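You operate a simulated robot arm through the tools that you are given. There is no shell and no other tool. Be economical: measure what you need, move in short steps, check, and stop when the job is done.

You are at the controls of a simulated two-armed robot. One attempt, no reset.

## Task
On the top of the black table, fold the gold scarf in half.
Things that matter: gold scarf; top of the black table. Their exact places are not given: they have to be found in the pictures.

Only the result counts: the job must be done as asked and must still hold three seconds after the hand-in. Knocking over, shifting, dropping, spilling or breaking anything else fails it. Flat cloth is picked up by pressing the open fingertips on it (5 to 10 N) and closing them slowly along it; thin cloth reads only 2 to 8 mm in the jaws.

## Robot
Two 7-joint arms with two-finger parallel grippers on one trunk, on a base that drives. Base frame: it is fixed to the floor where the robot stands at the start and does not move with it; the origin is under the middle of the robot, x ahead of it, y to its left, z up. Readings come in mm, degrees, newtons and seconds.
The left shoulder is at the start at [70, 134, 1101], the right one opposite. Places, roughly: top of the black table [800, 100, 800]. Payload 1.57 kg a hand.
The tool frame of a hand sits at the grasp point between the pads (the TCP): z along the fingers, y along the line on which they close. The tips reach 30 mm beyond it. The gripper opens to 80 mm. The fingers are 17 mm wide and 12 mm thick; the gripper's body (40 by 82 mm) begins 80 mm behind the TCP.
Orientation is that of the tool frame in the base frame, as a unit quaternion [w, x, y, z]. With the fingers straight down and closing along the base's y, the tool's x points along the base's -x, its y along +y and its z along -z.

## Interface
- The arms move only by the tool apply_moves. It takes "left_motion", "right_motion" or both (then of equal length, played together; a hand with none holds still); each is a list of rows, each an object of numbers (a shift or turn left out is 0, a gripper value left out holds the last): "dx", "dy", "dz": the shift along the base's x, y, z in mm; "wx", "wy", "wz": the turn, a rotation vector about the base's x, y, z in rad; "jaw": the finger opening in mm, from 0 to 80. In form: [{"dx": .., "dy": .., "dz": .., "wx": .., "wy": .., "wz": .., "jaw": ..}, ...]. A call has 1 to 20 rows; each row shifts and turns the commanded pose from where the row before left it. Each row takes 0.2 s and may step no farther than 50 mm and 8.6 degrees from the row before; otherwise, or with a gripper value out of range, the whole call is refused. A pose out of reach is approached as far as the arm can. The call stops where the force on the tool passes 40 N (or 10 N more than at its start, if that is more) or the arm is blocked; 0.2 s more then pass. The fingers move at their own pace (about 153 mm/s each) and stop on an object; they squeeze with about 21 N. The grip force told is the motor's: it shows also when the fingers shut on nothing. Time passes only in rows, and 0.2 s behind the last, so rows that do not move let the fingers close. The reply holds the time, the measured pose of the TCP, the force on the tool along the base axes, the opening and the grip force, in the units named above and with some noise.
- Cameras (640 x 400 px; columns grow to the right, rows downward): "scene" is now at [124.7, -3.3, 1316.9]; the picture's right is [-0.07, -1.00, 0.00], its down [-0.80, 0.05, -0.60] and it looks along [0.59, -0.04, -0.80] (base axes); focal length 295 px, centre (320, 200). "left" rides on the left gripper at [72, 7, -122] in its tool frame; the picture's right is [-0.09, 1.00, 0.00], its down [-0.84, -0.08, -0.54] and it looks along [-0.54, -0.05, 0.84] (tool axes); focal length 238 px, centre (320, 200). "right" rides on the right gripper at [72, -7, -122] in its tool frame; the picture's right is [0.09, 1.00, 0.00], its down [-0.84, 0.08, -0.54] and it looks along [-0.54, 0.05, 0.84] (tool axes); focal length 238 px, centre (320, 200).
- snapshot(camera): a new picture of that camera. The clock stands still meanwhile.
- raise_lower(by): slides the trunk up (or, below 0, down) by that many mm; the arms and the scene camera ride with it, the base frame stays. It gives what a move gives, with no picture.
- drive_base(legs): drives the robot by 1 to 6 legs, each [ahead, left, turn to the left] in mm, mm and degrees, along the robot's own axes; the way and the turn of a leg run together, so that a leg with both is an arc; at most 1500 mm and 180 degrees a leg. The arms and the cameras ride along, it lands a little off, and it stops where it bumps. It gives what a move gives.
- head_to(pan, tilt): turns the head with the scene camera to pan (to the left, within 86 degrees either way) and tilt (down, from -29 to 69), counted from straight ahead of the robot. It gives what a move gives.
- probe_pixels(camera, pixels): for up to 12 pixels [column, row] of the newest picture of that camera ("zoom" is the newest enlarged one), the place [x, y, z] in the base frame of the surface seen there, good to about 2 mm, but the place of the scene camera against the robot may be out by one fixed shift of up to 18 mm in any direction. The clock stands still meanwhile.
- close_up(camera, box): a new picture of the part [left, top, right, bottom] of that camera's present view, enlarged. The clock stands still meanwhile.
- hand_in(): hands the job in; it is judged then, once.

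Keep the steps short. Do not move on a guess: measure, check each grasp and each placing, and mend mistakes. In all there are 80 turns and 78 pictures (those below and enlarged ones count). Leave the grippers open and the arms clear of the work at the hand-in unless told otherwise, and finish with a single line.

The tools are called after "Call:" as a command line: name --argument value ..., lists and objects as JSON in quotes. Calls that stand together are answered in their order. apply_moves: Moves the arms, as the interface text tells. Its arguments: {"type":"object","properties":{"left_motion":{"type":"array","items":{"type":"object","properties":{"dx":{"type":"number"},"dy":{"type":"number"},"dz":{"type":"number"},"wx":{"type":"number"},"wy":{"type":"number"},"wz":{"type":"number"},"jaw":{"type":"number"}}}},"right_motion":{"type":"array","items":{"type":"object","properties":{"dx":{"type":"number"},"dy":{"type":"number"},"dz":{"type":"number"},"wx":{"type":"number"},"wy":{"type":"number"},"wz":{"type":"number"},"jaw":{"type":"number"}}}}},"required":[]} The other tools are called the same way: raise_lower (by) slides the trunk up or down; drive_base (legs) drives the base; head_to (pan, tilt) turns the head that bears the scene camera; snapshot (camera) takes a picture; probe_pixels (camera, pixels) gives the place of the surface under pixels of a picture; close_up (camera, box) takes an enlarged picture of a part of a camera's view; hand_in () hands the job in.

At the start:

```text
t: 0.0
left_tool_pos: [367.3, 129.9, 1034.1]
left_orientation: [0.0, -0.002, 1.0, -0.002]
left_contact_force: [0.6, 0.3, 0.6]
left_gripper_width: 80.0
left_gripper_force: 0.1
right_tool_pos: [427.8, -136.3, 934.9]
right_orientation: [0.0, 0.002, 1.0, 0.001]
right_contact_force: [0.2, -0.7, -0.1]
right_gripper_width: 80.1
right_gripper_force: 0.1
trunk travel left (down, up): [-675.0, 265.0]
robot x, y, heading: [2.1, -1.7, -0.1]
head pan, tilt: [-3.9, 53.4]
```

scene: 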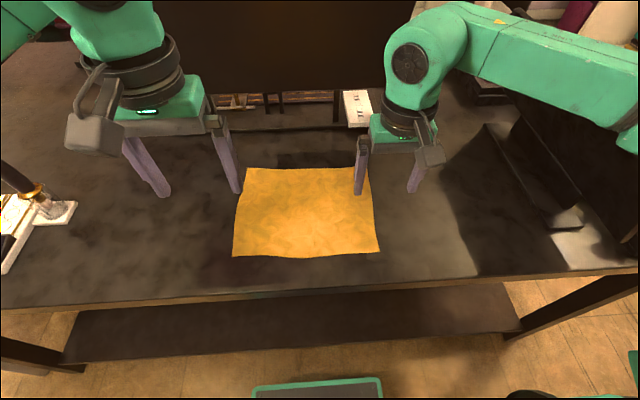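
right: 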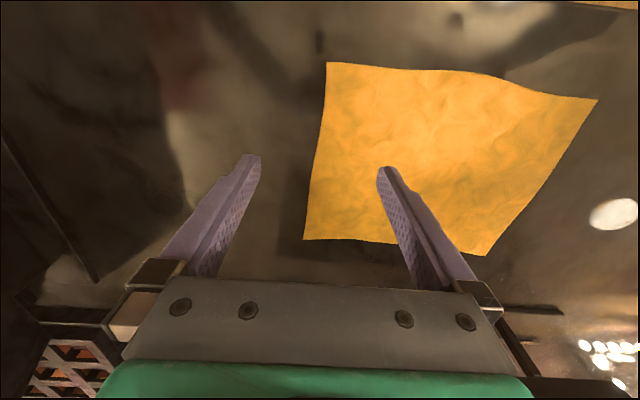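
left: 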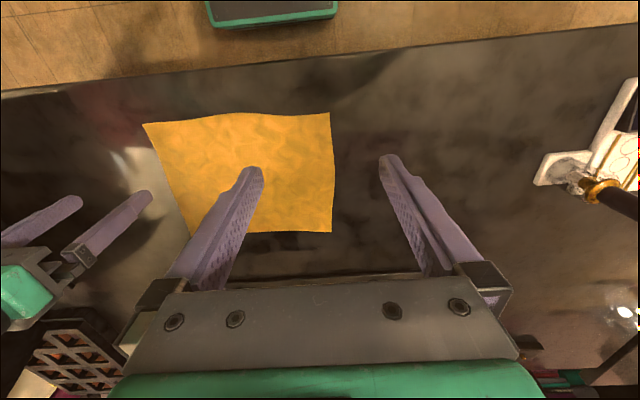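

The gold scarf lies ahead on the dark table; its corners in the scene picture are near (247,168), (369,170), (379,251), (234,256). I measure them first, from the scene and the hand cameras.

Call:
probe_pixels --camera "scene" --pixels '[[249, 170], [350, 170], [377, 250], [236, 254], [305, 210], [305, 253], [305, 171], [240, 212], [374, 212], [300, 270], [200, 230], [420, 230]]'

Call:
probe_pixels --camera "right" --pixels '[[330, 66], [592, 101], [484, 251], [307, 236], [450, 150], [280, 150]]'

Call:
probe_pixels --camera "left" --pixels '[[147, 126], [327, 116], [328, 229], [193, 230], [290, 170], [360, 140]]'

```text
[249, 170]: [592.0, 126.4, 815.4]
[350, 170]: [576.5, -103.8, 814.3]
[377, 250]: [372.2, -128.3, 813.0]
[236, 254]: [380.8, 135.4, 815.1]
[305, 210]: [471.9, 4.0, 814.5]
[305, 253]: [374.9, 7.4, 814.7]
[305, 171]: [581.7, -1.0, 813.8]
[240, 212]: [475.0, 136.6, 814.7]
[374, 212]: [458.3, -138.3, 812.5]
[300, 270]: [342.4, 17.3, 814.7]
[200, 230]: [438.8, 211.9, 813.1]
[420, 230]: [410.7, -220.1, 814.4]
```

```text
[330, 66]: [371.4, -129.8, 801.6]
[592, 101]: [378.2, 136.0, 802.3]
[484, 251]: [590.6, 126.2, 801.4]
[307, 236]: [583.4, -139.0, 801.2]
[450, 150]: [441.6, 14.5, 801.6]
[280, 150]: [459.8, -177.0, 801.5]
```

```text
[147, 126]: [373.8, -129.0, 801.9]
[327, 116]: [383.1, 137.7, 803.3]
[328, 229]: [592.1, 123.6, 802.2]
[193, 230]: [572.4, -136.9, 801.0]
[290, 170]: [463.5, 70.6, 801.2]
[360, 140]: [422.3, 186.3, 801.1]
```

The hand cameras agree: table at z≈801, scarf corners far-left (591,125), far-right (583,-139), near-left (381,137), near-right (372,-129). I will lift the far edge with both hands and lay it on the near edge. First I hover both hands over the far corners, jaws at 34 mm.

Call:
apply_moves --left_motion '[{"dx": 35.3, "dy": -5.8, "dz": -24, "jaw": 34}, {"dx": 35.3, "dy": -5.8, "dz": -24}, {"dx": 35.3, "dy": -5.8, "dz": -24}, {"dx": 35.3, "dy": -5.8, "dz": -24}, {"dx": 35.3, "dy": -5.8, "dz": -24}, {"dx": 35.3, "dy": -5.8, "dz": -24}, {}]' --right_motion '[{"dx": 23.6, "dy": 4.7, "dz": -7.5, "jaw": 34}, {"dx": 23.6, "dy": 4.7, "dz": -7.5}, {"dx": 23.6, "dy": 4.7, "dz": -7.5}, {"dx": 23.6, "dy": 4.7, "dz": -7.5}, {"dx": 23.6, "dy": 4.7, "dz": -7.5}, {"dx": 23.6, "dy": 4.7, "dz": -7.5}, {}]'

Call:
snapshot --camera "left"

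Call:
snapshot --camera "right"

Call:
snapshot --camera "scene"

```text
t: 1.6
left_tool_pos: [579.9, 90.5, 888.0]
left_orientation: [0.001, 0.0, 1.0, 0.001]
left_contact_force: [-0.6, 0.7, 0.8]
left_gripper_width: 34.0
left_gripper_force: 0.1
right_tool_pos: [569.8, -107.7, 891.1]
right_orientation: [0.001, 0.0, 1.0, 0.001]
right_contact_force: [0.0, 0.2, 0.4]
right_gripper_width: 34.0
right_gripper_force: 0.0
trunk travel left (down, up): [-675.0, 265.0]
robot x, y, heading: [1.5, -1.9, 0.2]
head pan, tilt: [-3.9, 53.4]
```

```text
74 pictures are left
```

left: 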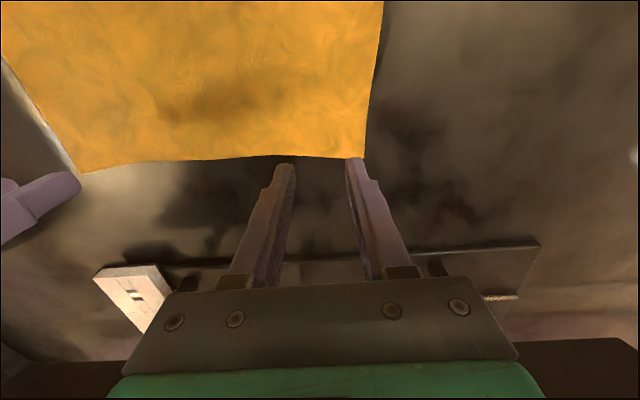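

```text
73 pictures are left
```

right: 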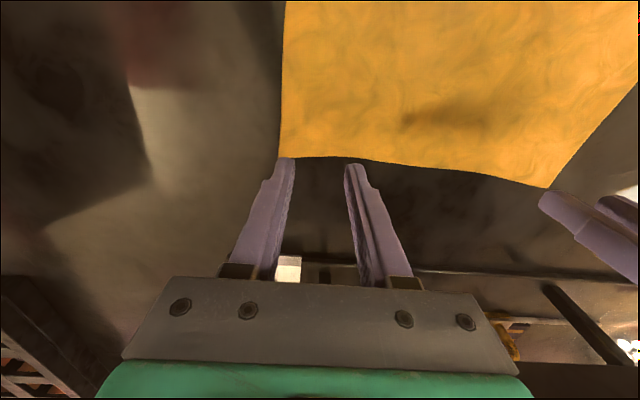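

```text
72 pictures are left
```

scene: 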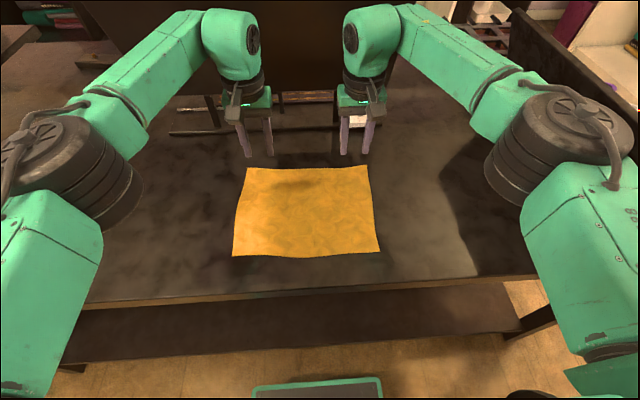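

Behind the edge is bare table up to a flat rail. I measure the far edge near each hand again before pressing.

Call:
probe_pixels --camera "left" --pixels '[[362, 155], [320, 153], [270, 153], [220, 157], [150, 160], [86, 168]]'

Call:
probe_pixels --camera "right" --pixels '[[283, 154], [310, 153], [340, 154], [370, 157], [450, 170], [544, 184]]'

```text
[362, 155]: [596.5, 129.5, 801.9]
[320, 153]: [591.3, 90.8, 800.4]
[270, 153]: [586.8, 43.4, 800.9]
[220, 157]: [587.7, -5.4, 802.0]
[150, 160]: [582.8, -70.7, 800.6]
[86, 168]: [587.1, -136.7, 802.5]
```

```text
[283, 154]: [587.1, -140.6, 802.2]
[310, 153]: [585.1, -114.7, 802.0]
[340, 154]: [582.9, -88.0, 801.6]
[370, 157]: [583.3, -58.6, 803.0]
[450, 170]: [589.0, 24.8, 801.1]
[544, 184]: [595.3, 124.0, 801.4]
```

Far edge sits at x≈592 (left hand) and 585 (right hand). I center each hand ~12 mm inside the edge and lower until tips are about 3 mm above the cloth.

Call:
apply_moves --left_motion '[{"dy": 3, "dz": -20}, {"dy": 3, "dz": -20}, {"dz": -12}, {}]' --right_motion '[{"dx": 3, "dy": -1, "dz": -20}, {"dz": -20}, {"dz": -15}, {}]'

```text
t: 2.6
left_tool_pos: [579.1, 100.9, 837.2]
left_orientation: [0.0, -0.001, 1.0, 0.0]
left_contact_force: [0.0, -0.1, -0.4]
left_gripper_width: 34.0
left_gripper_force: 0.1
right_tool_pos: [573.1, -108.4, 836.0]
right_orientation: [0.001, 0.002, 1.0, 0.0]
right_contact_force: [-0.1, 0.2, 0.4]
right_gripper_width: 34.1
right_gripper_force: 0.0
trunk travel left (down, up): [-675.0, 265.0]
robot x, y, heading: [-0.7, 3.5, 0.2]
head pan, tilt: [-3.9, 53.4]
```

Tips are ~5 mm up. I shift the left 4 mm inward and lower by small steps to feel the contact.

Call:
apply_moves --left_motion '[{"dy": -4, "dz": -2}, {"dz": -2}, {"dz": -2}, {}]' --right_motion '[{"dz": -2}, {"dz": -2}, {"dz": -1}, {}]'

```text
t: 3.6
left_tool_pos: [579.1, 96.7, 832.7]
left_orientation: [0.0, 0.0, 1.0, -0.001]
left_contact_force: [0.1, 0.2, 0.7]
left_gripper_width: 33.8
left_gripper_force: 0.1
right_tool_pos: [574.1, -107.7, 831.1]
right_orientation: [0.002, 0.0, 1.0, 0.0]
right_contact_force: [0.4, 0.1, 2.1]
right_gripper_width: 34.2
right_gripper_force: 0.0
trunk travel left (down, up): [-675.0, 265.0]
robot x, y, heading: [1.7, -0.1, 0.1]
head pan, tilt: [-3.9, 53.4]
```

The right hand just touches (2 N), the left not quite. One more millimetre or two each.

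Call:
apply_moves --left_motion '[{"dz": -1}, {"dz": -1}, {}]' --right_motion '[{"dz": -0.5}, {"dz": -0.5}, {}]'

```text
t: 4.4
left_tool_pos: [578.8, 96.1, 832.3]
left_orientation: [0.001, 0.0, 1.0, 0.0]
left_contact_force: [0.0, -0.6, 1.5]
left_gripper_width: 34.1
left_gripper_force: 0.1
right_tool_pos: [572.3, -108.7, 831.0]
right_orientation: [0.002, 0.002, 1.0, 0.001]
right_contact_force: [2.0, -1.0, 12.0]
right_gripper_width: 34.0
right_gripper_force: 0.0
trunk travel left (down, up): [-675.0, 265.0]
robot x, y, heading: [1.0, -1.1, -0.2]
head pan, tilt: [-3.9, 53.4]
```

Right 12 N, slightly much; left 1.5 N. Fine trim.

Call:
apply_moves --left_motion '[{"dz": -0.6}, {}]' --right_motion '[{"dz": 0.4}, {}]'

```text
t: 5.0
left_tool_pos: [577.3, 98.1, 832.4]
left_orientation: [0.001, 0.0, 1.0, -0.001]
left_contact_force: [0.8, -0.6, 2.1]
left_gripper_width: 34.0
left_gripper_force: 0.0
right_tool_pos: [571.7, -108.9, 831.0]
right_orientation: [0.002, 0.0, 1.0, 0.001]
right_contact_force: [3.1, 1.6, 13.3]
right_gripper_width: 34.0
right_gripper_force: 0.0
trunk travel left (down, up): [-675.0, 265.0]
robot x, y, heading: [0.1, 1.1, 0.1]
head pan, tilt: [-3.9, 53.4]
```

Call:
apply_moves --left_motion '[{"dz": -0.8}, {}]' --right_motion '[{"dz": 0.6}, {}]'

```text
t: 5.6
left_tool_pos: [577.9, 97.2, 831.6]
left_orientation: [0.001, -0.001, 1.0, 0.0]
left_contact_force: [-1.1, -0.1, 8.7]
left_gripper_width: 33.6
left_gripper_force: 0.1
right_tool_pos: [571.4, -107.6, 831.0]
right_orientation: [0.001, 0.002, 1.0, 0.001]
right_contact_force: [1.3, 0.4, 5.9]
right_gripper_width: 34.2
right_gripper_force: 0.0
trunk travel left (down, up): [-675.0, 265.0]
robot x, y, heading: [-1.0, -0.6, 0.4]
head pan, tilt: [-3.9, 53.4]
```

Both press 6–9 N: right range. Now I close slowly along the cloth.

Call:
apply_moves --left_motion '[{"jaw": 30}, {"jaw": 26}, {"jaw": 22}, {"jaw": 18}, {"jaw": 14}, {"jaw": 10}, {"jaw": 6}, {"jaw": 3}, {"jaw": 0}, {}, {}]' --right_motion '[{"jaw": 30}, {"jaw": 26}, {"jaw": 22}, {"jaw": 18}, {"jaw": 14}, {"jaw": 10}, {"jaw": 6}, {"jaw": 3}, {"jaw": 0}, {}, {}]'

Call:
snapshot --camera "left"

Call:
snapshot --camera "right"

```text
t: 8.0
left_tool_pos: [578.2, 95.6, 832.1]
left_orientation: [0.002, -0.001, 1.0, -0.001]
left_contact_force: [0.1, -0.9, 15.0]
left_gripper_width: 1.4
left_gripper_force: 20.9
right_tool_pos: [571.4, -108.8, 831.2]
right_orientation: [0.002, 0.001, 1.0, 0.001]
right_contact_force: [0.7, 2.2, 1.7]
right_gripper_width: 1.2
right_gripper_force: 20.3
trunk travel left (down, up): [-675.0, 265.0]
robot x, y, heading: [0.9, -1.4, -0.2]
head pan, tilt: [-3.9, 53.4]
```

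```text
71 pictures are left
```

left: 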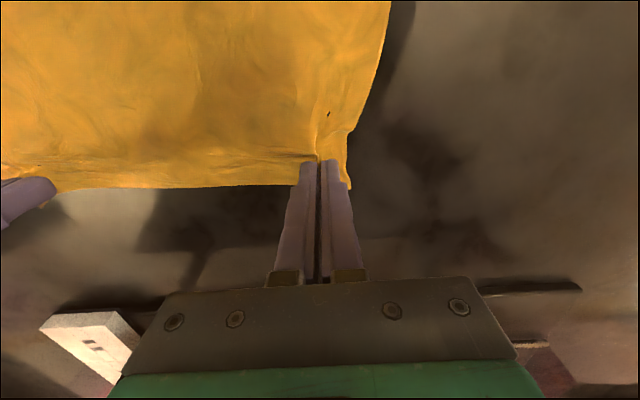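

```text
70 pictures are left
```

right: 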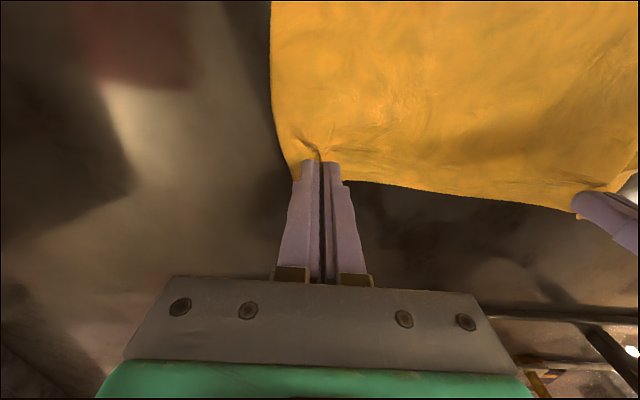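

Jaws read ~1.3 mm and both pictures show cloth drawn into the tips. A small lift of 30 mm will show whether the grip holds.

Call:
apply_moves --left_motion '[{"dz": 8}, {"dz": 8}, {"dz": 8}, {"dz": 8}, {}]' --right_motion '[{"dz": 8}, {"dz": 8}, {"dz": 8}, {"dz": 8}, {}]'

Call:
snapshot --camera "left"

Call:
snapshot --camera "right"

```text
t: 9.2
left_tool_pos: [580.1, 97.8, 862.3]
left_orientation: [0.0, 0.0, 1.0, -0.001]
left_contact_force: [-0.5, -1.4, -0.1]
left_gripper_width: 1.1
left_gripper_force: 20.6
right_tool_pos: [572.6, -108.7, 862.2]
right_orientation: [0.0, 0.001, 1.0, 0.001]
right_contact_force: [0.2, 1.2, 0.2]
right_gripper_width: 1.2
right_gripper_force: 21.1
trunk travel left (down, up): [-675.0, 265.0]
robot x, y, heading: [4.2, -4.3, -0.0]
head pan, tilt: [-3.9, 53.4]
```

```text
69 pictures are left
```

left: 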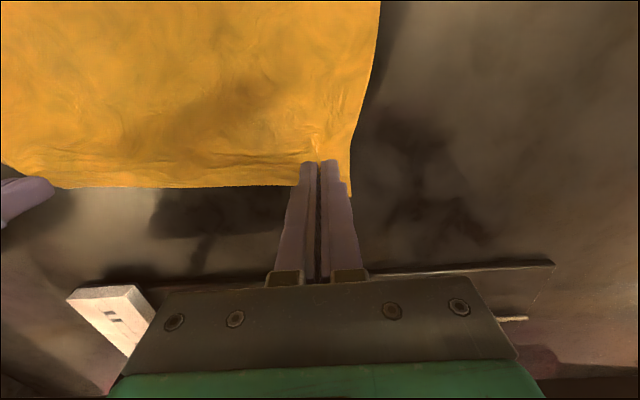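

```text
68 pictures are left
```

right: 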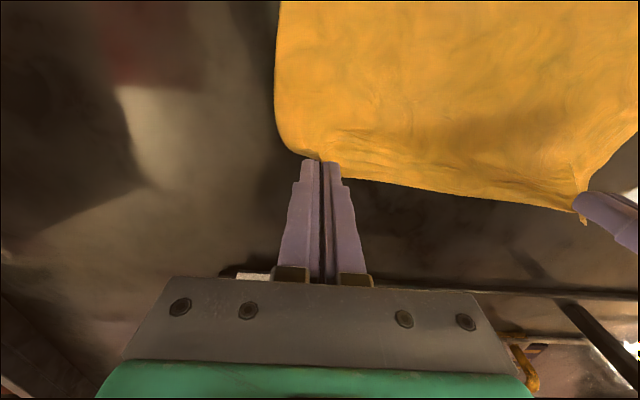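

Both hands carry the cloth (y-forces ±1.3 N show the edge taut between them). I check with a scene close-up.

Call:
close_up --camera "scene" --box '[210, 90, 410, 270]'

```text
2.22 times, centred on (310, 180) of scene
```

zoom: 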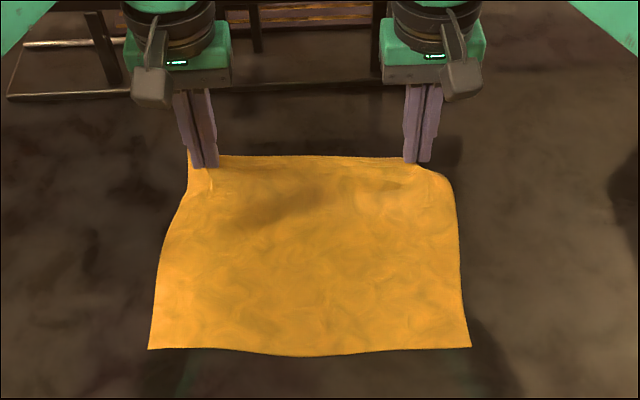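

Both corners held, edge straight between them. Now a slow arc over the fold line (x≈486) toward the near edge, tips rising to ~90 mm and the hands tilting 30° so the edge rolls over.

Call:
apply_moves --left_motion '[{"dx": -5.8, "dz": 8.5, "dy": 0.3, "wy": -0.0262}, {"dx": -5.8, "dz": 8.5, "dy": 0.3, "wy": -0.0262}, {"dx": -7.8, "dz": 8, "dy": 0.3, "wy": -0.0262}, {"dx": -7.8, "dz": 8, "dy": 0.3, "wy": -0.0262}, {"dx": -8.8, "dz": 6.4, "dy": 0.3, "wy": -0.0262}, {"dx": -8.8, "dz": 6.4, "dy": 0.3, "wy": -0.0262}, {"dx": -10.8, "dz": 4.9, "dy": 0.3, "wy": -0.0262}, {"dx": -10.8, "dz": 4.9, "dy": 0.3, "wy": -0.0262}, {"dx": -11.8, "dz": 2.3, "dy": 0.3, "wy": -0.0262}, {"dx": -11.8, "dz": 2.3, "dy": 0.3, "wy": -0.0262}, {"dx": -11.8, "dz": -0.2, "dy": 0.3, "wy": -0.0262}, {"dx": -11.8, "dz": -0.2, "dy": 0.3, "wy": -0.0262}, {"dx": -11.8, "dz": -3.3, "dy": 0.3, "wy": -0.0262}, {"dx": -11.8, "dz": -3.3, "dy": 0.3, "wy": -0.0262}]' --right_motion '[{"dx": -5.8, "dz": 8.5, "dy": 0.45, "wy": -0.0262}, {"dx": -5.8, "dz": 8.5, "dy": 0.45, "wy": -0.0262}, {"dx": -7.8, "dz": 8, "dy": 0.45, "wy": -0.0262}, {"dx": -7.8, "dz": 8, "dy": 0.45, "wy": -0.0262}, {"dx": -8.8, "dz": 6.4, "dy": 0.45, "wy": -0.0262}, {"dx": -8.8, "dz": 6.4, "dy": 0.45, "wy": -0.0262}, {"dx": -10.8, "dz": 4.9, "dy": 0.45, "wy": -0.0262}, {"dx": -10.8, "dz": 4.9, "dy": 0.45, "wy": -0.0262}, {"dx": -11.8, "dz": 2.3, "dy": 0.45, "wy": -0.0262}, {"dx": -11.8, "dz": 2.3, "dy": 0.45, "wy": -0.0262}, {"dx": -11.8, "dz": -0.2, "dy": 0.45, "wy": -0.0262}, {"dx": -11.8, "dz": -0.2, "dy": 0.45, "wy": -0.0262}, {"dx": -11.8, "dz": -3.3, "dy": 0.45, "wy": -0.0262}, {"dx": -11.8, "dz": -3.3, "dy": 0.45, "wy": -0.0262}]'

Call:
snapshot --camera "scene"

Call:
snapshot --camera "left"

Call:
snapshot --camera "right"

```text
t: 12.2
left_tool_pos: [442.1, 101.3, 915.9]
left_orientation: [0.182, -0.001, 0.983, -0.001]
left_contact_force: [-0.4, -0.6, 0.2]
left_gripper_width: 0.8
left_gripper_force: 21.2
right_tool_pos: [435.6, -100.0, 916.3]
right_orientation: [0.183, 0.001, 0.983, 0.002]
right_contact_force: [-0.3, 0.8, -0.3]
right_gripper_width: 1.1
right_gripper_force: 20.9
trunk travel left (down, up): [-675.0, 265.0]
robot x, y, heading: [1.3, -3.4, -0.0]
head pan, tilt: [-3.9, 53.4]
```

```text
66 pictures are left
```

scene: 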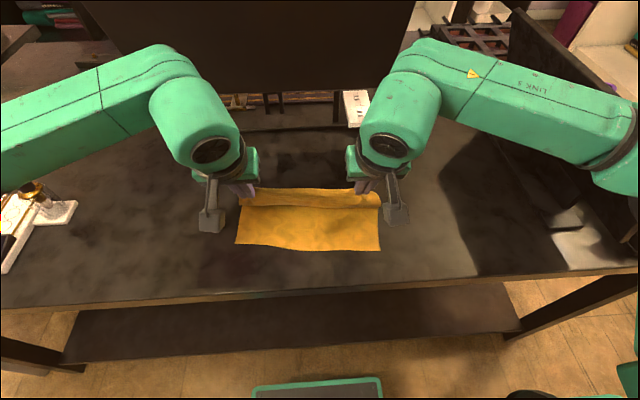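

```text
65 pictures are left
```

left: 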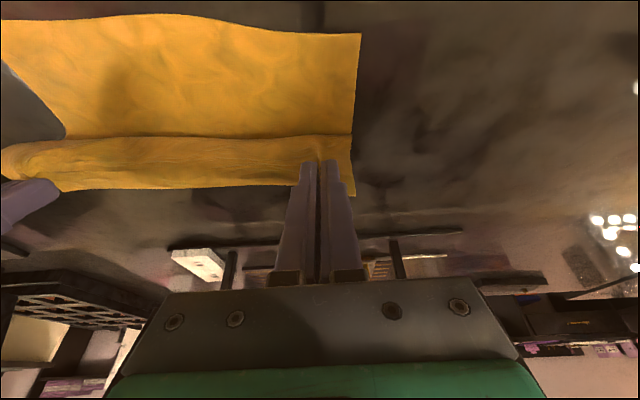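

```text
64 pictures are left
```

right: 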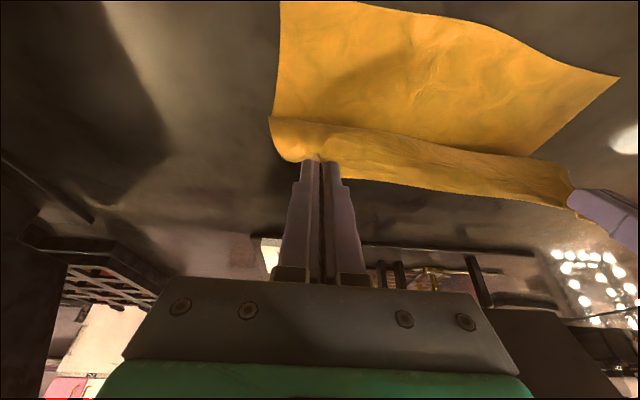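

The cloth stays gripped and hangs in a fold. I check where the near edge now lies to aim the landing.

Call:
probe_pixels --camera "left" --pixels '[[357, 37], [310, 32], [230, 24], [170, 17], [100, 18]]'

Call:
probe_pixels --camera "right" --pixels '[[614, 79], [560, 59], [520, 35], [450, 20], [400, 12]]'

Call:
probe_pixels --camera "scene" --pixels '[[377, 248], [340, 248], [305, 247], [270, 245], [238, 241]]'

```text
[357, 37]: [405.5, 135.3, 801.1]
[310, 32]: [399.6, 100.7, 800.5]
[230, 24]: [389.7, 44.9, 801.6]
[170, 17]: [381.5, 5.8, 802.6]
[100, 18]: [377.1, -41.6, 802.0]
```

```text
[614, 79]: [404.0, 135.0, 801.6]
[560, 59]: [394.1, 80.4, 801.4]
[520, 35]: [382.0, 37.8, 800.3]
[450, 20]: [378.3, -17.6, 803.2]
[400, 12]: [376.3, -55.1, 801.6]
```

```text
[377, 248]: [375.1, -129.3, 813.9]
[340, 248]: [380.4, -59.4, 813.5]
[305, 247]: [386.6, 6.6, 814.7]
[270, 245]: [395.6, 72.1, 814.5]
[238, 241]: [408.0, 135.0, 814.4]
```

The near-left corner has slid forward ~24 mm (now x≈405; near-right still 373). I therefore land the left tip at x≈414 and the right at x≈386, so the edges meet. Lowering slowly to ~12 mm tip height.

Call:
apply_moves --left_motion '[{"dx": -5.7, "dz": -7.3, "dy": 0.3, "wy": -0.0262}, {"dx": -5.7, "dz": -7.3, "dy": 0.3, "wy": -0.0262}, {"dx": -5.2, "dz": -7.3, "dy": 0.3, "wy": -0.0262}, {"dx": -5.2, "dz": -7.3, "dy": 0.3, "wy": -0.0262}, {"dx": -4.7, "dz": -7.3, "dy": 0.3, "wy": -0.0262}, {"dx": -4.7, "dz": -7.3, "dy": 0.3, "wy": -0.0262}, {"dx": -3, "dz": -6, "dy": 0.3}, {"dx": -3, "dz": -6, "dy": 0.3}, {"dx": -2, "dz": -6, "dy": 0.3}, {"dx": -2, "dz": -6, "dy": 0.3}, {"dx": -1, "dz": -3}, {}]' --right_motion '[{"dx": -8.7, "dz": -5.3, "dy": 0.3, "wy": -0.0262}, {"dx": -8.7, "dz": -5.3, "dy": 0.3, "wy": -0.0262}, {"dx": -8.7, "dz": -7.3, "dy": 0.3, "wy": -0.0262}, {"dx": -8.7, "dz": -7.3, "dy": 0.3, "wy": -0.0262}, {"dx": -6.7, "dz": -8.3, "dy": 0.3, "wy": -0.0262}, {"dx": -6.7, "dz": -8.3, "dy": 0.3, "wy": -0.0262}, {"dx": -4, "dz": -7, "dy": 0.3}, {"dx": -4, "dz": -7, "dy": 0.3}, {"dx": -2.5, "dz": -6, "dy": 0.3}, {"dx": -2.5, "dz": -6, "dy": 0.3}, {"dx": -1.5, "dz": -3}, {}]'

Call:
snapshot --camera "scene"

Call:
snapshot --camera "left"

Call:
snapshot --camera "right"

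```text
t: 14.8
left_tool_pos: [401.2, 104.6, 844.4]
left_orientation: [0.259, -0.002, 0.966, 0.0]
left_contact_force: [-0.6, -1.2, 0.4]
left_gripper_width: 0.7
left_gripper_force: 20.7
right_tool_pos: [373.9, -97.8, 844.3]
right_orientation: [0.258, 0.002, 0.966, 0.001]
right_contact_force: [0.3, 0.8, 0.6]
right_gripper_width: 1.3
right_gripper_force: 20.3
trunk travel left (down, up): [-675.0, 265.0]
robot x, y, heading: [0.5, 4.1, 0.1]
head pan, tilt: [-3.9, 53.4]
```

```text
63 pictures are left
```

scene: 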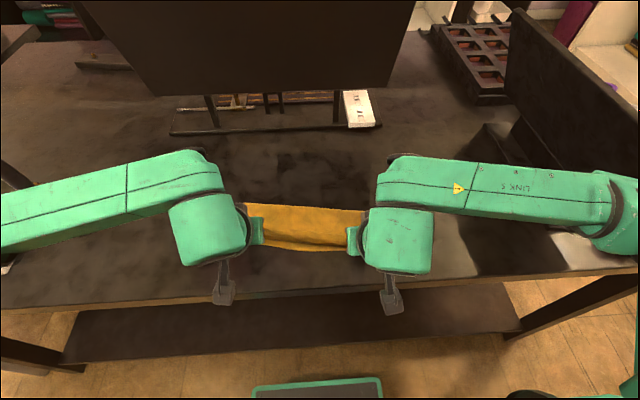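

```text
62 pictures are left
```

left: 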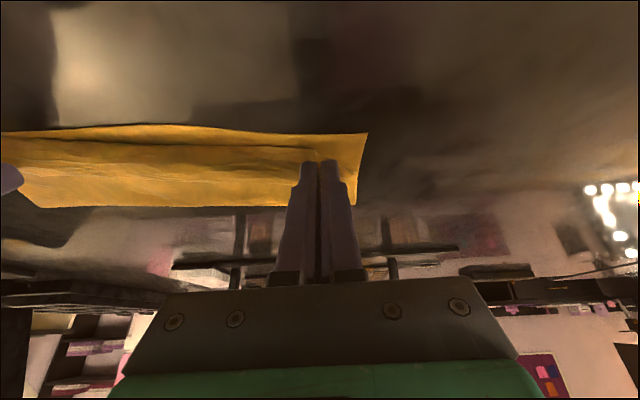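

```text
61 pictures are left
```

right: 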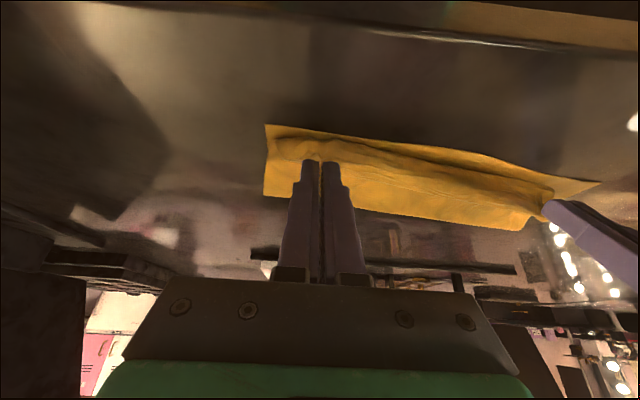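

The fold is formed. I compare the near edge on the table with the held edge.

Call:
probe_pixels --camera "left" --pixels '[[364, 136], [300, 135], [300, 150], [240, 131], [240, 150], [180, 128], [180, 146], [100, 129], [100, 142]]'

Call:
probe_pixels --camera "right" --pixels '[[268, 128], [300, 131], [300, 145], [350, 137], [350, 152], [420, 146], [420, 160], [500, 163], [500, 176], [590, 185], [267, 190], [540, 225]]'

```text
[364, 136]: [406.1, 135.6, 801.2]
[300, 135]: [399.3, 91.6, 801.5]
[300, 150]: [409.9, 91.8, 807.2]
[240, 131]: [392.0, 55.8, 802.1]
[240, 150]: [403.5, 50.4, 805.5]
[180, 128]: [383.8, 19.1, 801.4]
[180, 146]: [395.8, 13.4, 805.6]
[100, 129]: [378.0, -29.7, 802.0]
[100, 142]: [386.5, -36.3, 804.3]
```

```text
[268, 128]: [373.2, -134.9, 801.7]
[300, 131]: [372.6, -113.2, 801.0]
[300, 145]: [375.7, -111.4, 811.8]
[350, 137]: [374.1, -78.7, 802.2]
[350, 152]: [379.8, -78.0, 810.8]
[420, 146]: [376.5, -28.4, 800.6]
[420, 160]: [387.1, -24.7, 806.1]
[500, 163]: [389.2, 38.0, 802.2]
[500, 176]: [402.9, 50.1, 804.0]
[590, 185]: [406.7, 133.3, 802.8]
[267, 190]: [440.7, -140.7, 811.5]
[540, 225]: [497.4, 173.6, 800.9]
```

Held edge is 5–12 mm inside the near edge. I lower 10 mm while shifting back (left 8, right 6 mm).

Call:
apply_moves --left_motion '[{"dx": -3, "dz": -3}, {"dx": -3, "dz": -3}, {"dx": -2, "dz": -2}, {"dz": -2}, {}]' --right_motion '[{"dx": -2, "dz": -3}, {"dx": -2, "dz": -3}, {"dx": -2, "dz": -2}, {"dz": -2}, {}]'

Call:
snapshot --camera "left"

Call:
snapshot --camera "right"

```text
t: 16.0
left_tool_pos: [392.8, 104.1, 833.3]
left_orientation: [0.258, -0.001, 0.966, 0.0]
left_contact_force: [-0.5, -0.8, 0.2]
left_gripper_width: 0.6
left_gripper_force: 20.7
right_tool_pos: [367.9, -99.1, 835.2]
right_orientation: [0.258, 0.001, 0.966, 0.001]
right_contact_force: [-0.1, 1.4, 0.8]
right_gripper_width: 0.8
right_gripper_force: 21.1
trunk travel left (down, up): [-675.0, 265.0]
robot x, y, heading: [2.3, 0.5, -0.1]
head pan, tilt: [-3.9, 53.4]
```

```text
60 pictures are left
```

left: 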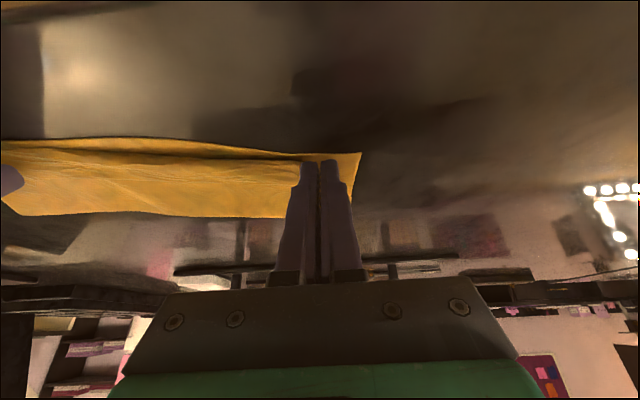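

```text
59 pictures are left
```

right: 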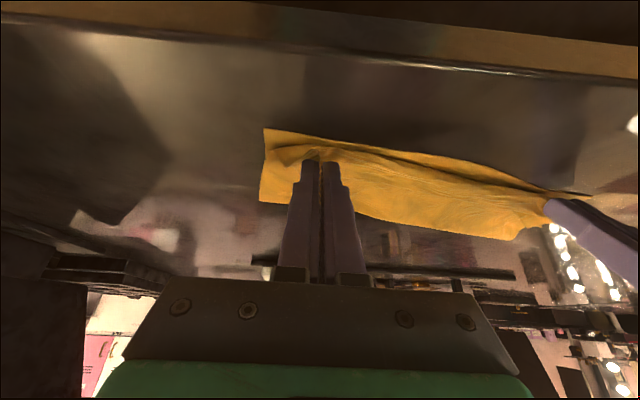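

Tips rest just over the lower layer and the edges nearly coincide. I open the jaws gently, then draw back along the finger axis.

Call:
apply_moves --left_motion '[{"jaw": 4}, {"jaw": 8}, {"jaw": 14}, {"jaw": 20}, {}, {"dx": -4, "dz": 7}, {"dx": -4, "dz": 7}, {"dx": -5, "dz": 9}, {"dx": -8, "dz": 14}, {"dx": -10, "dz": 17}, {}]' --right_motion '[{"dz": -1, "jaw": 4}, {"jaw": 8}, {"jaw": 14}, {"jaw": 20}, {}, {"dx": -4, "dz": 7}, {"dx": -4, "dz": 7}, {"dx": -5, "dz": 9}, {"dx": -8, "dz": 14}, {"dx": -10, "dz": 17}, {}]'

Call:
snapshot --camera "left"

Call:
snapshot --camera "right"

```text
t: 18.4
left_tool_pos: [360.0, 104.1, 886.7]
left_orientation: [0.258, 0.0, 0.966, -0.001]
left_contact_force: [0.5, -0.2, 0.2]
left_gripper_width: 19.9
left_gripper_force: 0.0
right_tool_pos: [335.3, -97.9, 889.2]
right_orientation: [0.259, 0.002, 0.966, 0.001]
right_contact_force: [-0.1, 0.7, -0.2]
right_gripper_width: 20.0
right_gripper_force: 0.0
trunk travel left (down, up): [-675.0, 265.0]
robot x, y, heading: [0.5, -1.7, 0.2]
head pan, tilt: [-3.9, 53.4]
```

```text
58 pictures are left
```

left: 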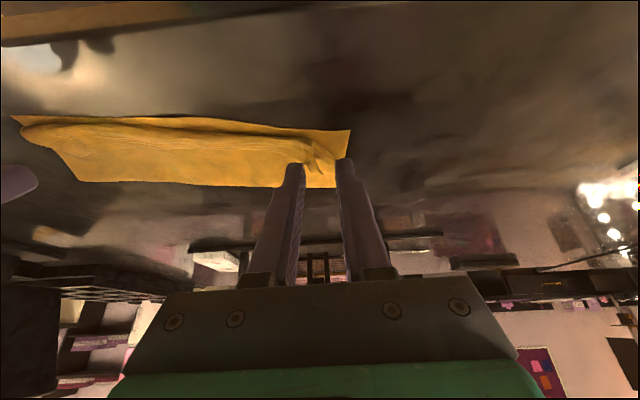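

```text
57 pictures are left
```

right: 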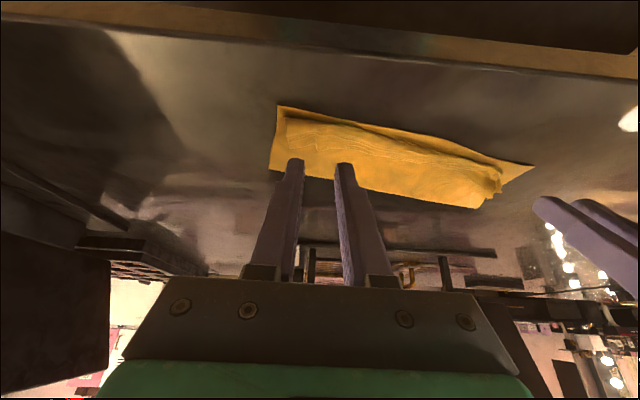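

Cloth released. I lift both hands, straighten them and spread them so the scene camera can see the result.

Call:
apply_moves --left_motion '[{"dy": 10, "dz": 25, "wy": 0.0524, "jaw": 34}, {"dy": 20, "dz": 25, "wy": 0.0524}, {"dy": 20, "dz": 25, "wy": 0.0524}, {"dy": 20, "dz": 25, "wy": 0.0524}, {"dy": 20, "dz": 10, "wy": 0.0524}, {"dy": 20, "wy": 0.0524}, {"dy": 20, "wy": 0.0524}, {"dy": 20, "wy": 0.0524}, {"dy": 20, "wy": 0.0524}, {"wy": 0.0524}, {}]' --right_motion '[{"dy": -10, "dz": 25, "wy": 0.0524, "jaw": 34}, {"dy": -20, "dz": 25, "wy": 0.0524}, {"dy": -20, "dz": 25, "wy": 0.0524}, {"dy": -20, "dz": 25, "wy": 0.0524}, {"dy": -20, "dz": 10, "wy": 0.0524}, {"dy": -20, "wy": 0.0524}, {"dy": -20, "wy": 0.0524}, {"dy": -20, "wy": 0.0524}, {"dy": -20, "wy": 0.0524}, {"wy": 0.0524}, {}]'

Call:
close_up --camera "scene" --box '[220, 170, 400, 280]'

```text
t: 20.8
left_tool_pos: [358.8, 273.8, 997.3]
left_orientation: [0.0, -0.001, 1.0, -0.001]
left_contact_force: [0.1, 0.1, -0.5]
left_gripper_width: 34.0
left_gripper_force: 0.1
right_tool_pos: [333.9, -269.2, 998.1]
right_orientation: [0.0, 0.001, 1.0, 0.001]
right_contact_force: [-0.6, 0.5, -0.3]
right_gripper_width: 33.9
right_gripper_force: 0.1
trunk travel left (down, up): [-675.0, 265.0]
robot x, y, heading: [1.8, -3.1, -0.1]
head pan, tilt: [-3.9, 53.4]
```

```text
3.56 times, centred on (310, 225) of scene
```

zoom: 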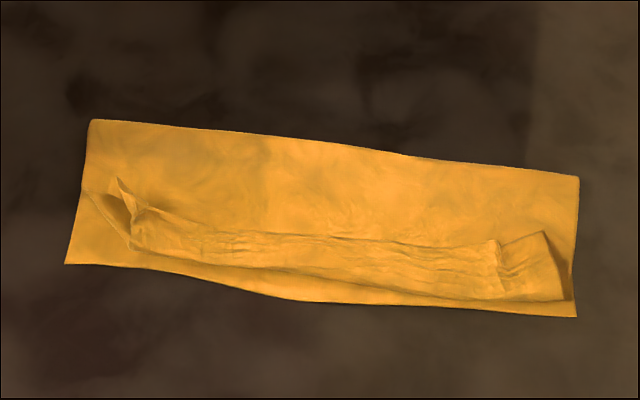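

The scarf is doubled, but the top layer's edge hem is turned back (band between (130,250)–(570,298) and (120,180)–(545,235)). I measure it.

Call:
probe_pixels --camera "zoom" --pixels '[[120, 180], [132, 205], [132, 245], [67, 262], [300, 240], [300, 262], [300, 272], [300, 296], [545, 235], [568, 296], [574, 314], [495, 265]]'

Call:
probe_pixels --camera "zoom" --pixels '[[92, 122], [250, 136], [410, 156], [577, 180], [300, 200], [300, 232], [300, 250], [85, 200], [100, 215], [120, 240], [545, 270], [510, 240]]'

Call:
snapshot --camera "left"

Call:
snapshot --camera "right"

```text
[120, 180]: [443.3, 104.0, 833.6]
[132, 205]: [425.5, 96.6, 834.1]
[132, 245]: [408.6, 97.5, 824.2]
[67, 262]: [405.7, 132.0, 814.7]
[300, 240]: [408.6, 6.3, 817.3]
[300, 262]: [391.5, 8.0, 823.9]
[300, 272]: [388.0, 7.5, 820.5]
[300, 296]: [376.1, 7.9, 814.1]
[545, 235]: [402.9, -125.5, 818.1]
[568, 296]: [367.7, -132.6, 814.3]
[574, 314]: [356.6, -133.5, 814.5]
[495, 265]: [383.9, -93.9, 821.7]
```

```text
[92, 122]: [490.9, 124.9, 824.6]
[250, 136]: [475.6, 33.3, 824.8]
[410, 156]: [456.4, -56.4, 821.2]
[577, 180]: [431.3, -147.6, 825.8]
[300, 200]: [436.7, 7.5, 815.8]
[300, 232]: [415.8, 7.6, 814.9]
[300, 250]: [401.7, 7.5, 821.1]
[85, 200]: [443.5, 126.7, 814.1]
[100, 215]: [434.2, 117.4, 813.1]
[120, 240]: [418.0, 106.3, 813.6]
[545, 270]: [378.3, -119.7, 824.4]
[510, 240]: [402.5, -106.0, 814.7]
```

```text
55 pictures are left
```

left: 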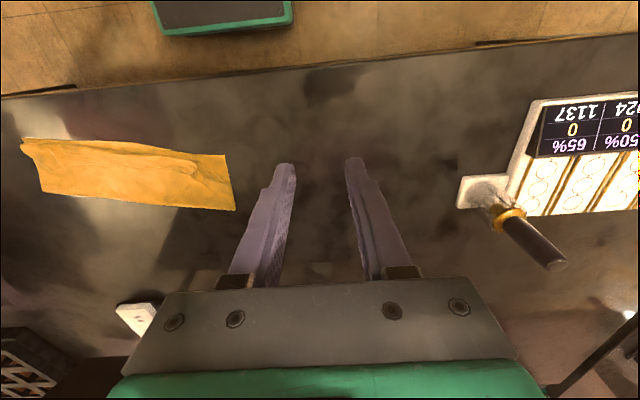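

```text
54 pictures are left
```

right: 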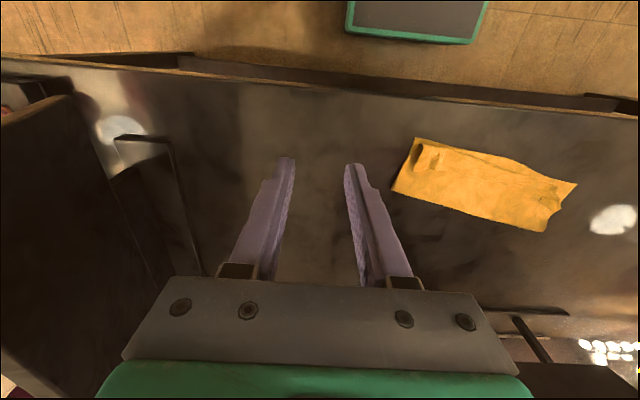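

The hem (20–30 mm of the grasped edge) has turned back over the top layer. I'll regrip it at its free edge and lay that edge out on the near edge. First I hover over the two pinched ridges for a close look.

Call:
apply_moves --left_motion '[{"dx": 11, "dy": -29.5, "dz": -18}, {"dx": 11, "dy": -29.5, "dz": -18}, {"dx": 11, "dy": -29.5, "dz": -18}, {"dx": 11, "dy": -29.5, "dz": -18}, {"dx": 11, "dy": -29.5, "dz": -18}, {"dx": 11, "dy": -29.5, "dz": -18}, {}]' --right_motion '[{"dx": 11, "dy": 26, "dz": -18}, {"dx": 11, "dy": 26, "dz": -18}, {"dx": 11, "dy": 26, "dz": -18}, {"dx": 11, "dy": 26, "dz": -18}, {"dx": 11, "dy": 26, "dz": -18}, {"dx": 11, "dy": 26, "dz": -18}, {}]'

Call:
snapshot --camera "left"

Call:
snapshot --camera "right"

```text
t: 22.4
left_tool_pos: [428.0, 96.0, 890.2]
left_orientation: [0.001, -0.002, 1.0, 0.0]
left_contact_force: [-0.6, -0.2, -0.2]
left_gripper_width: 33.7
left_gripper_force: 0.1
right_tool_pos: [402.3, -110.2, 890.1]
right_orientation: [0.001, 0.002, 1.0, 0.001]
right_contact_force: [-0.1, 0.2, -0.4]
right_gripper_width: 34.0
right_gripper_force: 0.0
trunk travel left (down, up): [-675.0, 265.0]
robot x, y, heading: [1.1, 1.7, -0.0]
head pan, tilt: [-3.9, 53.4]
```

```text
53 pictures are left
```

left: 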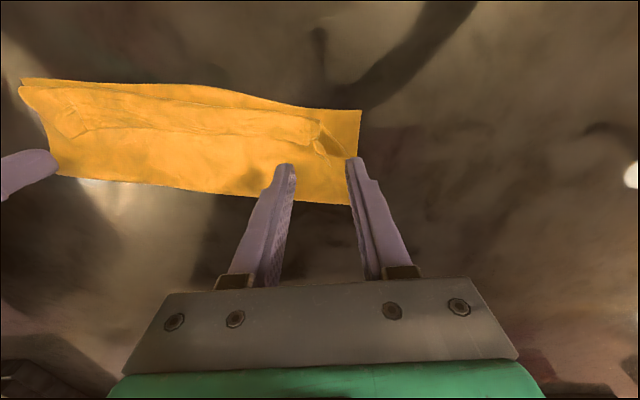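

```text
52 pictures are left
```

right: 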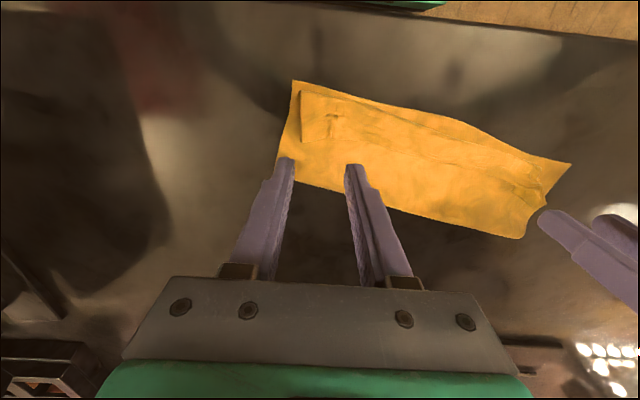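

Call:
close_up --camera "left" --box '[220, 80, 380, 180]'

Call:
probe_pixels --camera "left" --pixels '[[360, 112], [318, 126], [323, 108], [312, 140], [322, 150], [290, 137], [240, 130], [240, 104], [240, 95], [200, 130], [354, 200], [280, 155]]'

Call:
close_up --camera "right" --box '[270, 70, 430, 170]'

Call:
probe_pixels --camera "right" --pixels '[[293, 84], [303, 95], [303, 140], [330, 125], [337, 113], [335, 138], [380, 135], [380, 110], [380, 104], [450, 150], [280, 165], [450, 118]]'

```text
4.00 times, centred on (300, 130) of left
```

zoom: 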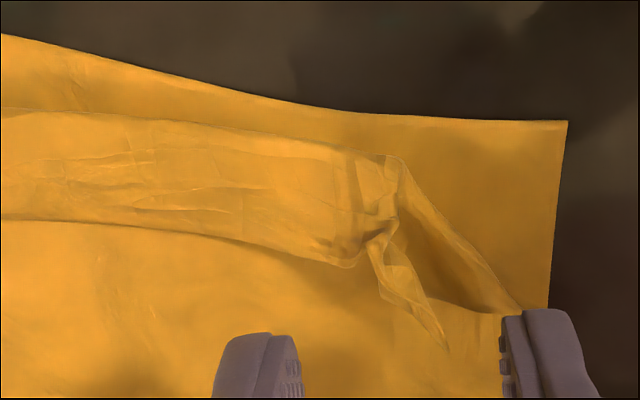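

```text
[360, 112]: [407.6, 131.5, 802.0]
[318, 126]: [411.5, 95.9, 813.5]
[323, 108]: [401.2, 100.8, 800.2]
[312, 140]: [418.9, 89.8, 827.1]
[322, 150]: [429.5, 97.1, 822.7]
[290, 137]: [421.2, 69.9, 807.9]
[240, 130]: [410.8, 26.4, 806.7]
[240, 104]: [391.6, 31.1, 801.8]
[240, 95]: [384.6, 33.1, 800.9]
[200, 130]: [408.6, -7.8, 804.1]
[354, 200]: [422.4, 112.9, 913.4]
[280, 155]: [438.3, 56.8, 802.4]
```

```text
4.00 times, centred on (350, 120) of right
```

zoom: 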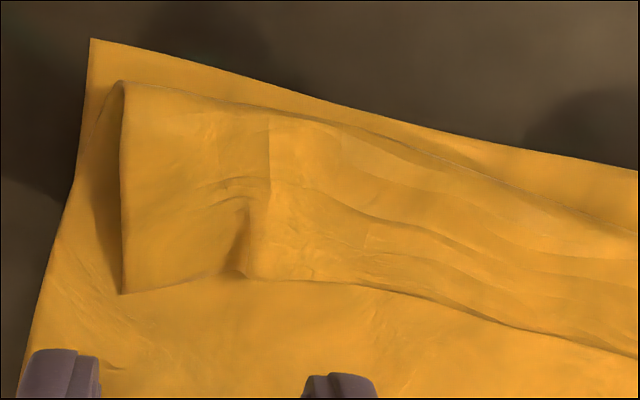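

```text
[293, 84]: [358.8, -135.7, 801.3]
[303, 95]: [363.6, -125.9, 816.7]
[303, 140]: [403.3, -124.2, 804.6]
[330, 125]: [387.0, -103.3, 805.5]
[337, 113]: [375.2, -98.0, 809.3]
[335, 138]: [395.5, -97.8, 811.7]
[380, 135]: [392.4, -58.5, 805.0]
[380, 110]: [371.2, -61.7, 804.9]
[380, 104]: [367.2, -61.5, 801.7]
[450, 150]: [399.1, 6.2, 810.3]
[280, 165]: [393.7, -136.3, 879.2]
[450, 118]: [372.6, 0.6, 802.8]
```

Clear now: the hem is turned back with its free edge at x≈403 (right) and ≈425 (left), and a pinch ridge stands at each hand: left (420,92) rising to z≈827, right (395,-100) to z≈811. I straddle those ridges without pressing, close, and lift.

Call:
apply_moves --left_motion '[{"dx": -8, "dy": -4, "dz": -15}, {"dz": -15}, {"dz": -12}, {"dz": -6}, {"dz": -4}, {}]' --right_motion '[{"dx": -6, "dy": 10, "dz": -15}, {"dz": -15}, {"dz": -12}, {"dz": -8}, {"dz": -5}, {}]'

Call:
close_up --camera "left" --box '[220, 80, 380, 180]'

Call:
close_up --camera "right" --box '[260, 80, 420, 180]'

```text
t: 23.8
left_tool_pos: [418.9, 92.6, 836.6]
left_orientation: [0.0, -0.001, 1.0, -0.001]
left_contact_force: [-0.2, -0.7, 0.1]
left_gripper_width: 34.2
left_gripper_force: 0.0
right_tool_pos: [395.2, -101.2, 834.7]
right_orientation: [0.0, 0.001, 1.0, 0.0]
right_contact_force: [0.2, 0.4, -0.3]
right_gripper_width: 34.0
right_gripper_force: 0.2
trunk travel left (down, up): [-675.0, 265.0]
robot x, y, heading: [-0.3, 0.7, 0.1]
head pan, tilt: [-3.9, 53.4]
```

```text
4.00 times, centred on (300, 130) of left
```

zoom: 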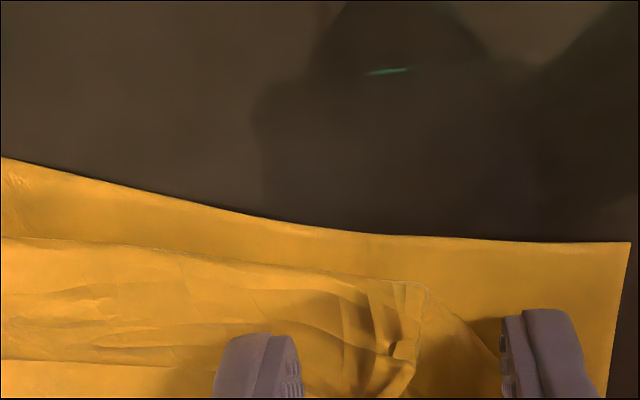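

```text
4.00 times, centred on (340, 130) of right
```

zoom: 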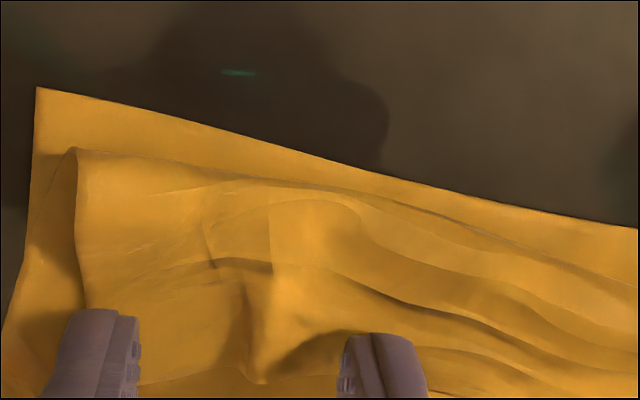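

Each ridge stands between the open fingers. I lower 2 mm and close slowly, then lift 40 mm.

Call:
apply_moves --left_motion '[{"dz": -2}, {"jaw": 28}, {"jaw": 22}, {"jaw": 16}, {"jaw": 10}, {"jaw": 5}, {"jaw": 0}, {}, {}, {"dz": 8}, {"dz": 8}, {"dz": 8}, {"dz": 8}, {"dz": 8}, {}]' --right_motion '[{"dz": -2}, {"jaw": 28}, {"jaw": 22}, {"jaw": 16}, {"jaw": 10}, {"jaw": 5}, {"jaw": 0}, {}, {}, {"dz": 8}, {"dz": 8}, {"dz": 8}, {"dz": 8}, {"dz": 8}, {}]'

Call:
snapshot --camera "left"

Call:
snapshot --camera "right"

```text
t: 27.0
left_tool_pos: [418.9, 94.4, 875.9]
left_orientation: [0.0, -0.001, 1.0, -0.001]
left_contact_force: [-1.4, -7.7, -0.2]
left_gripper_width: 2.0
left_gripper_force: 21.0
right_tool_pos: [398.7, -101.1, 871.8]
right_orientation: [0.0, 0.0, 1.0, 0.0]
right_contact_force: [0.6, 8.1, 0.2]
right_gripper_width: 2.1
right_gripper_force: 20.7
trunk travel left (down, up): [-675.0, 265.0]
robot x, y, heading: [2.1, 1.9, -0.1]
head pan, tilt: [-3.9, 53.4]
```

```text
47 pictures are left
```

left: 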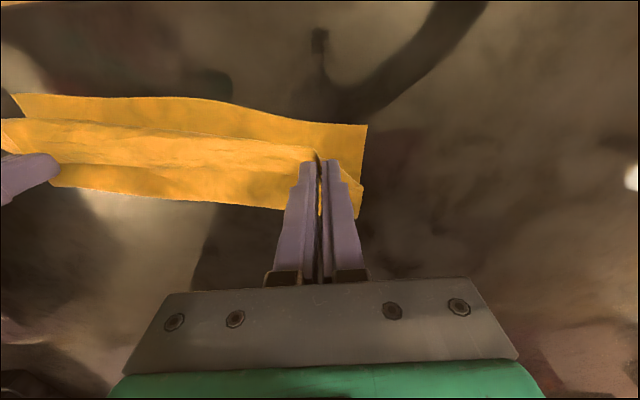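

```text
46 pictures are left
```

right: 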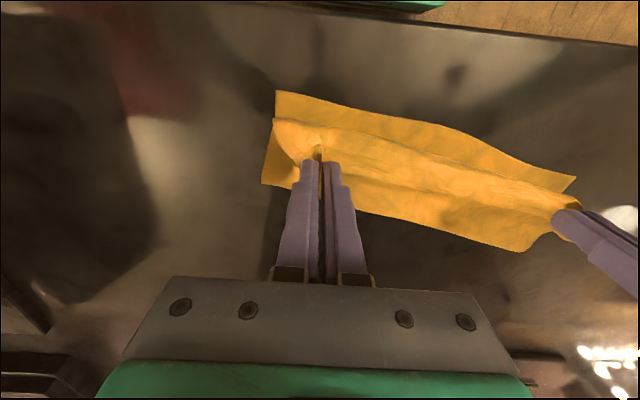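

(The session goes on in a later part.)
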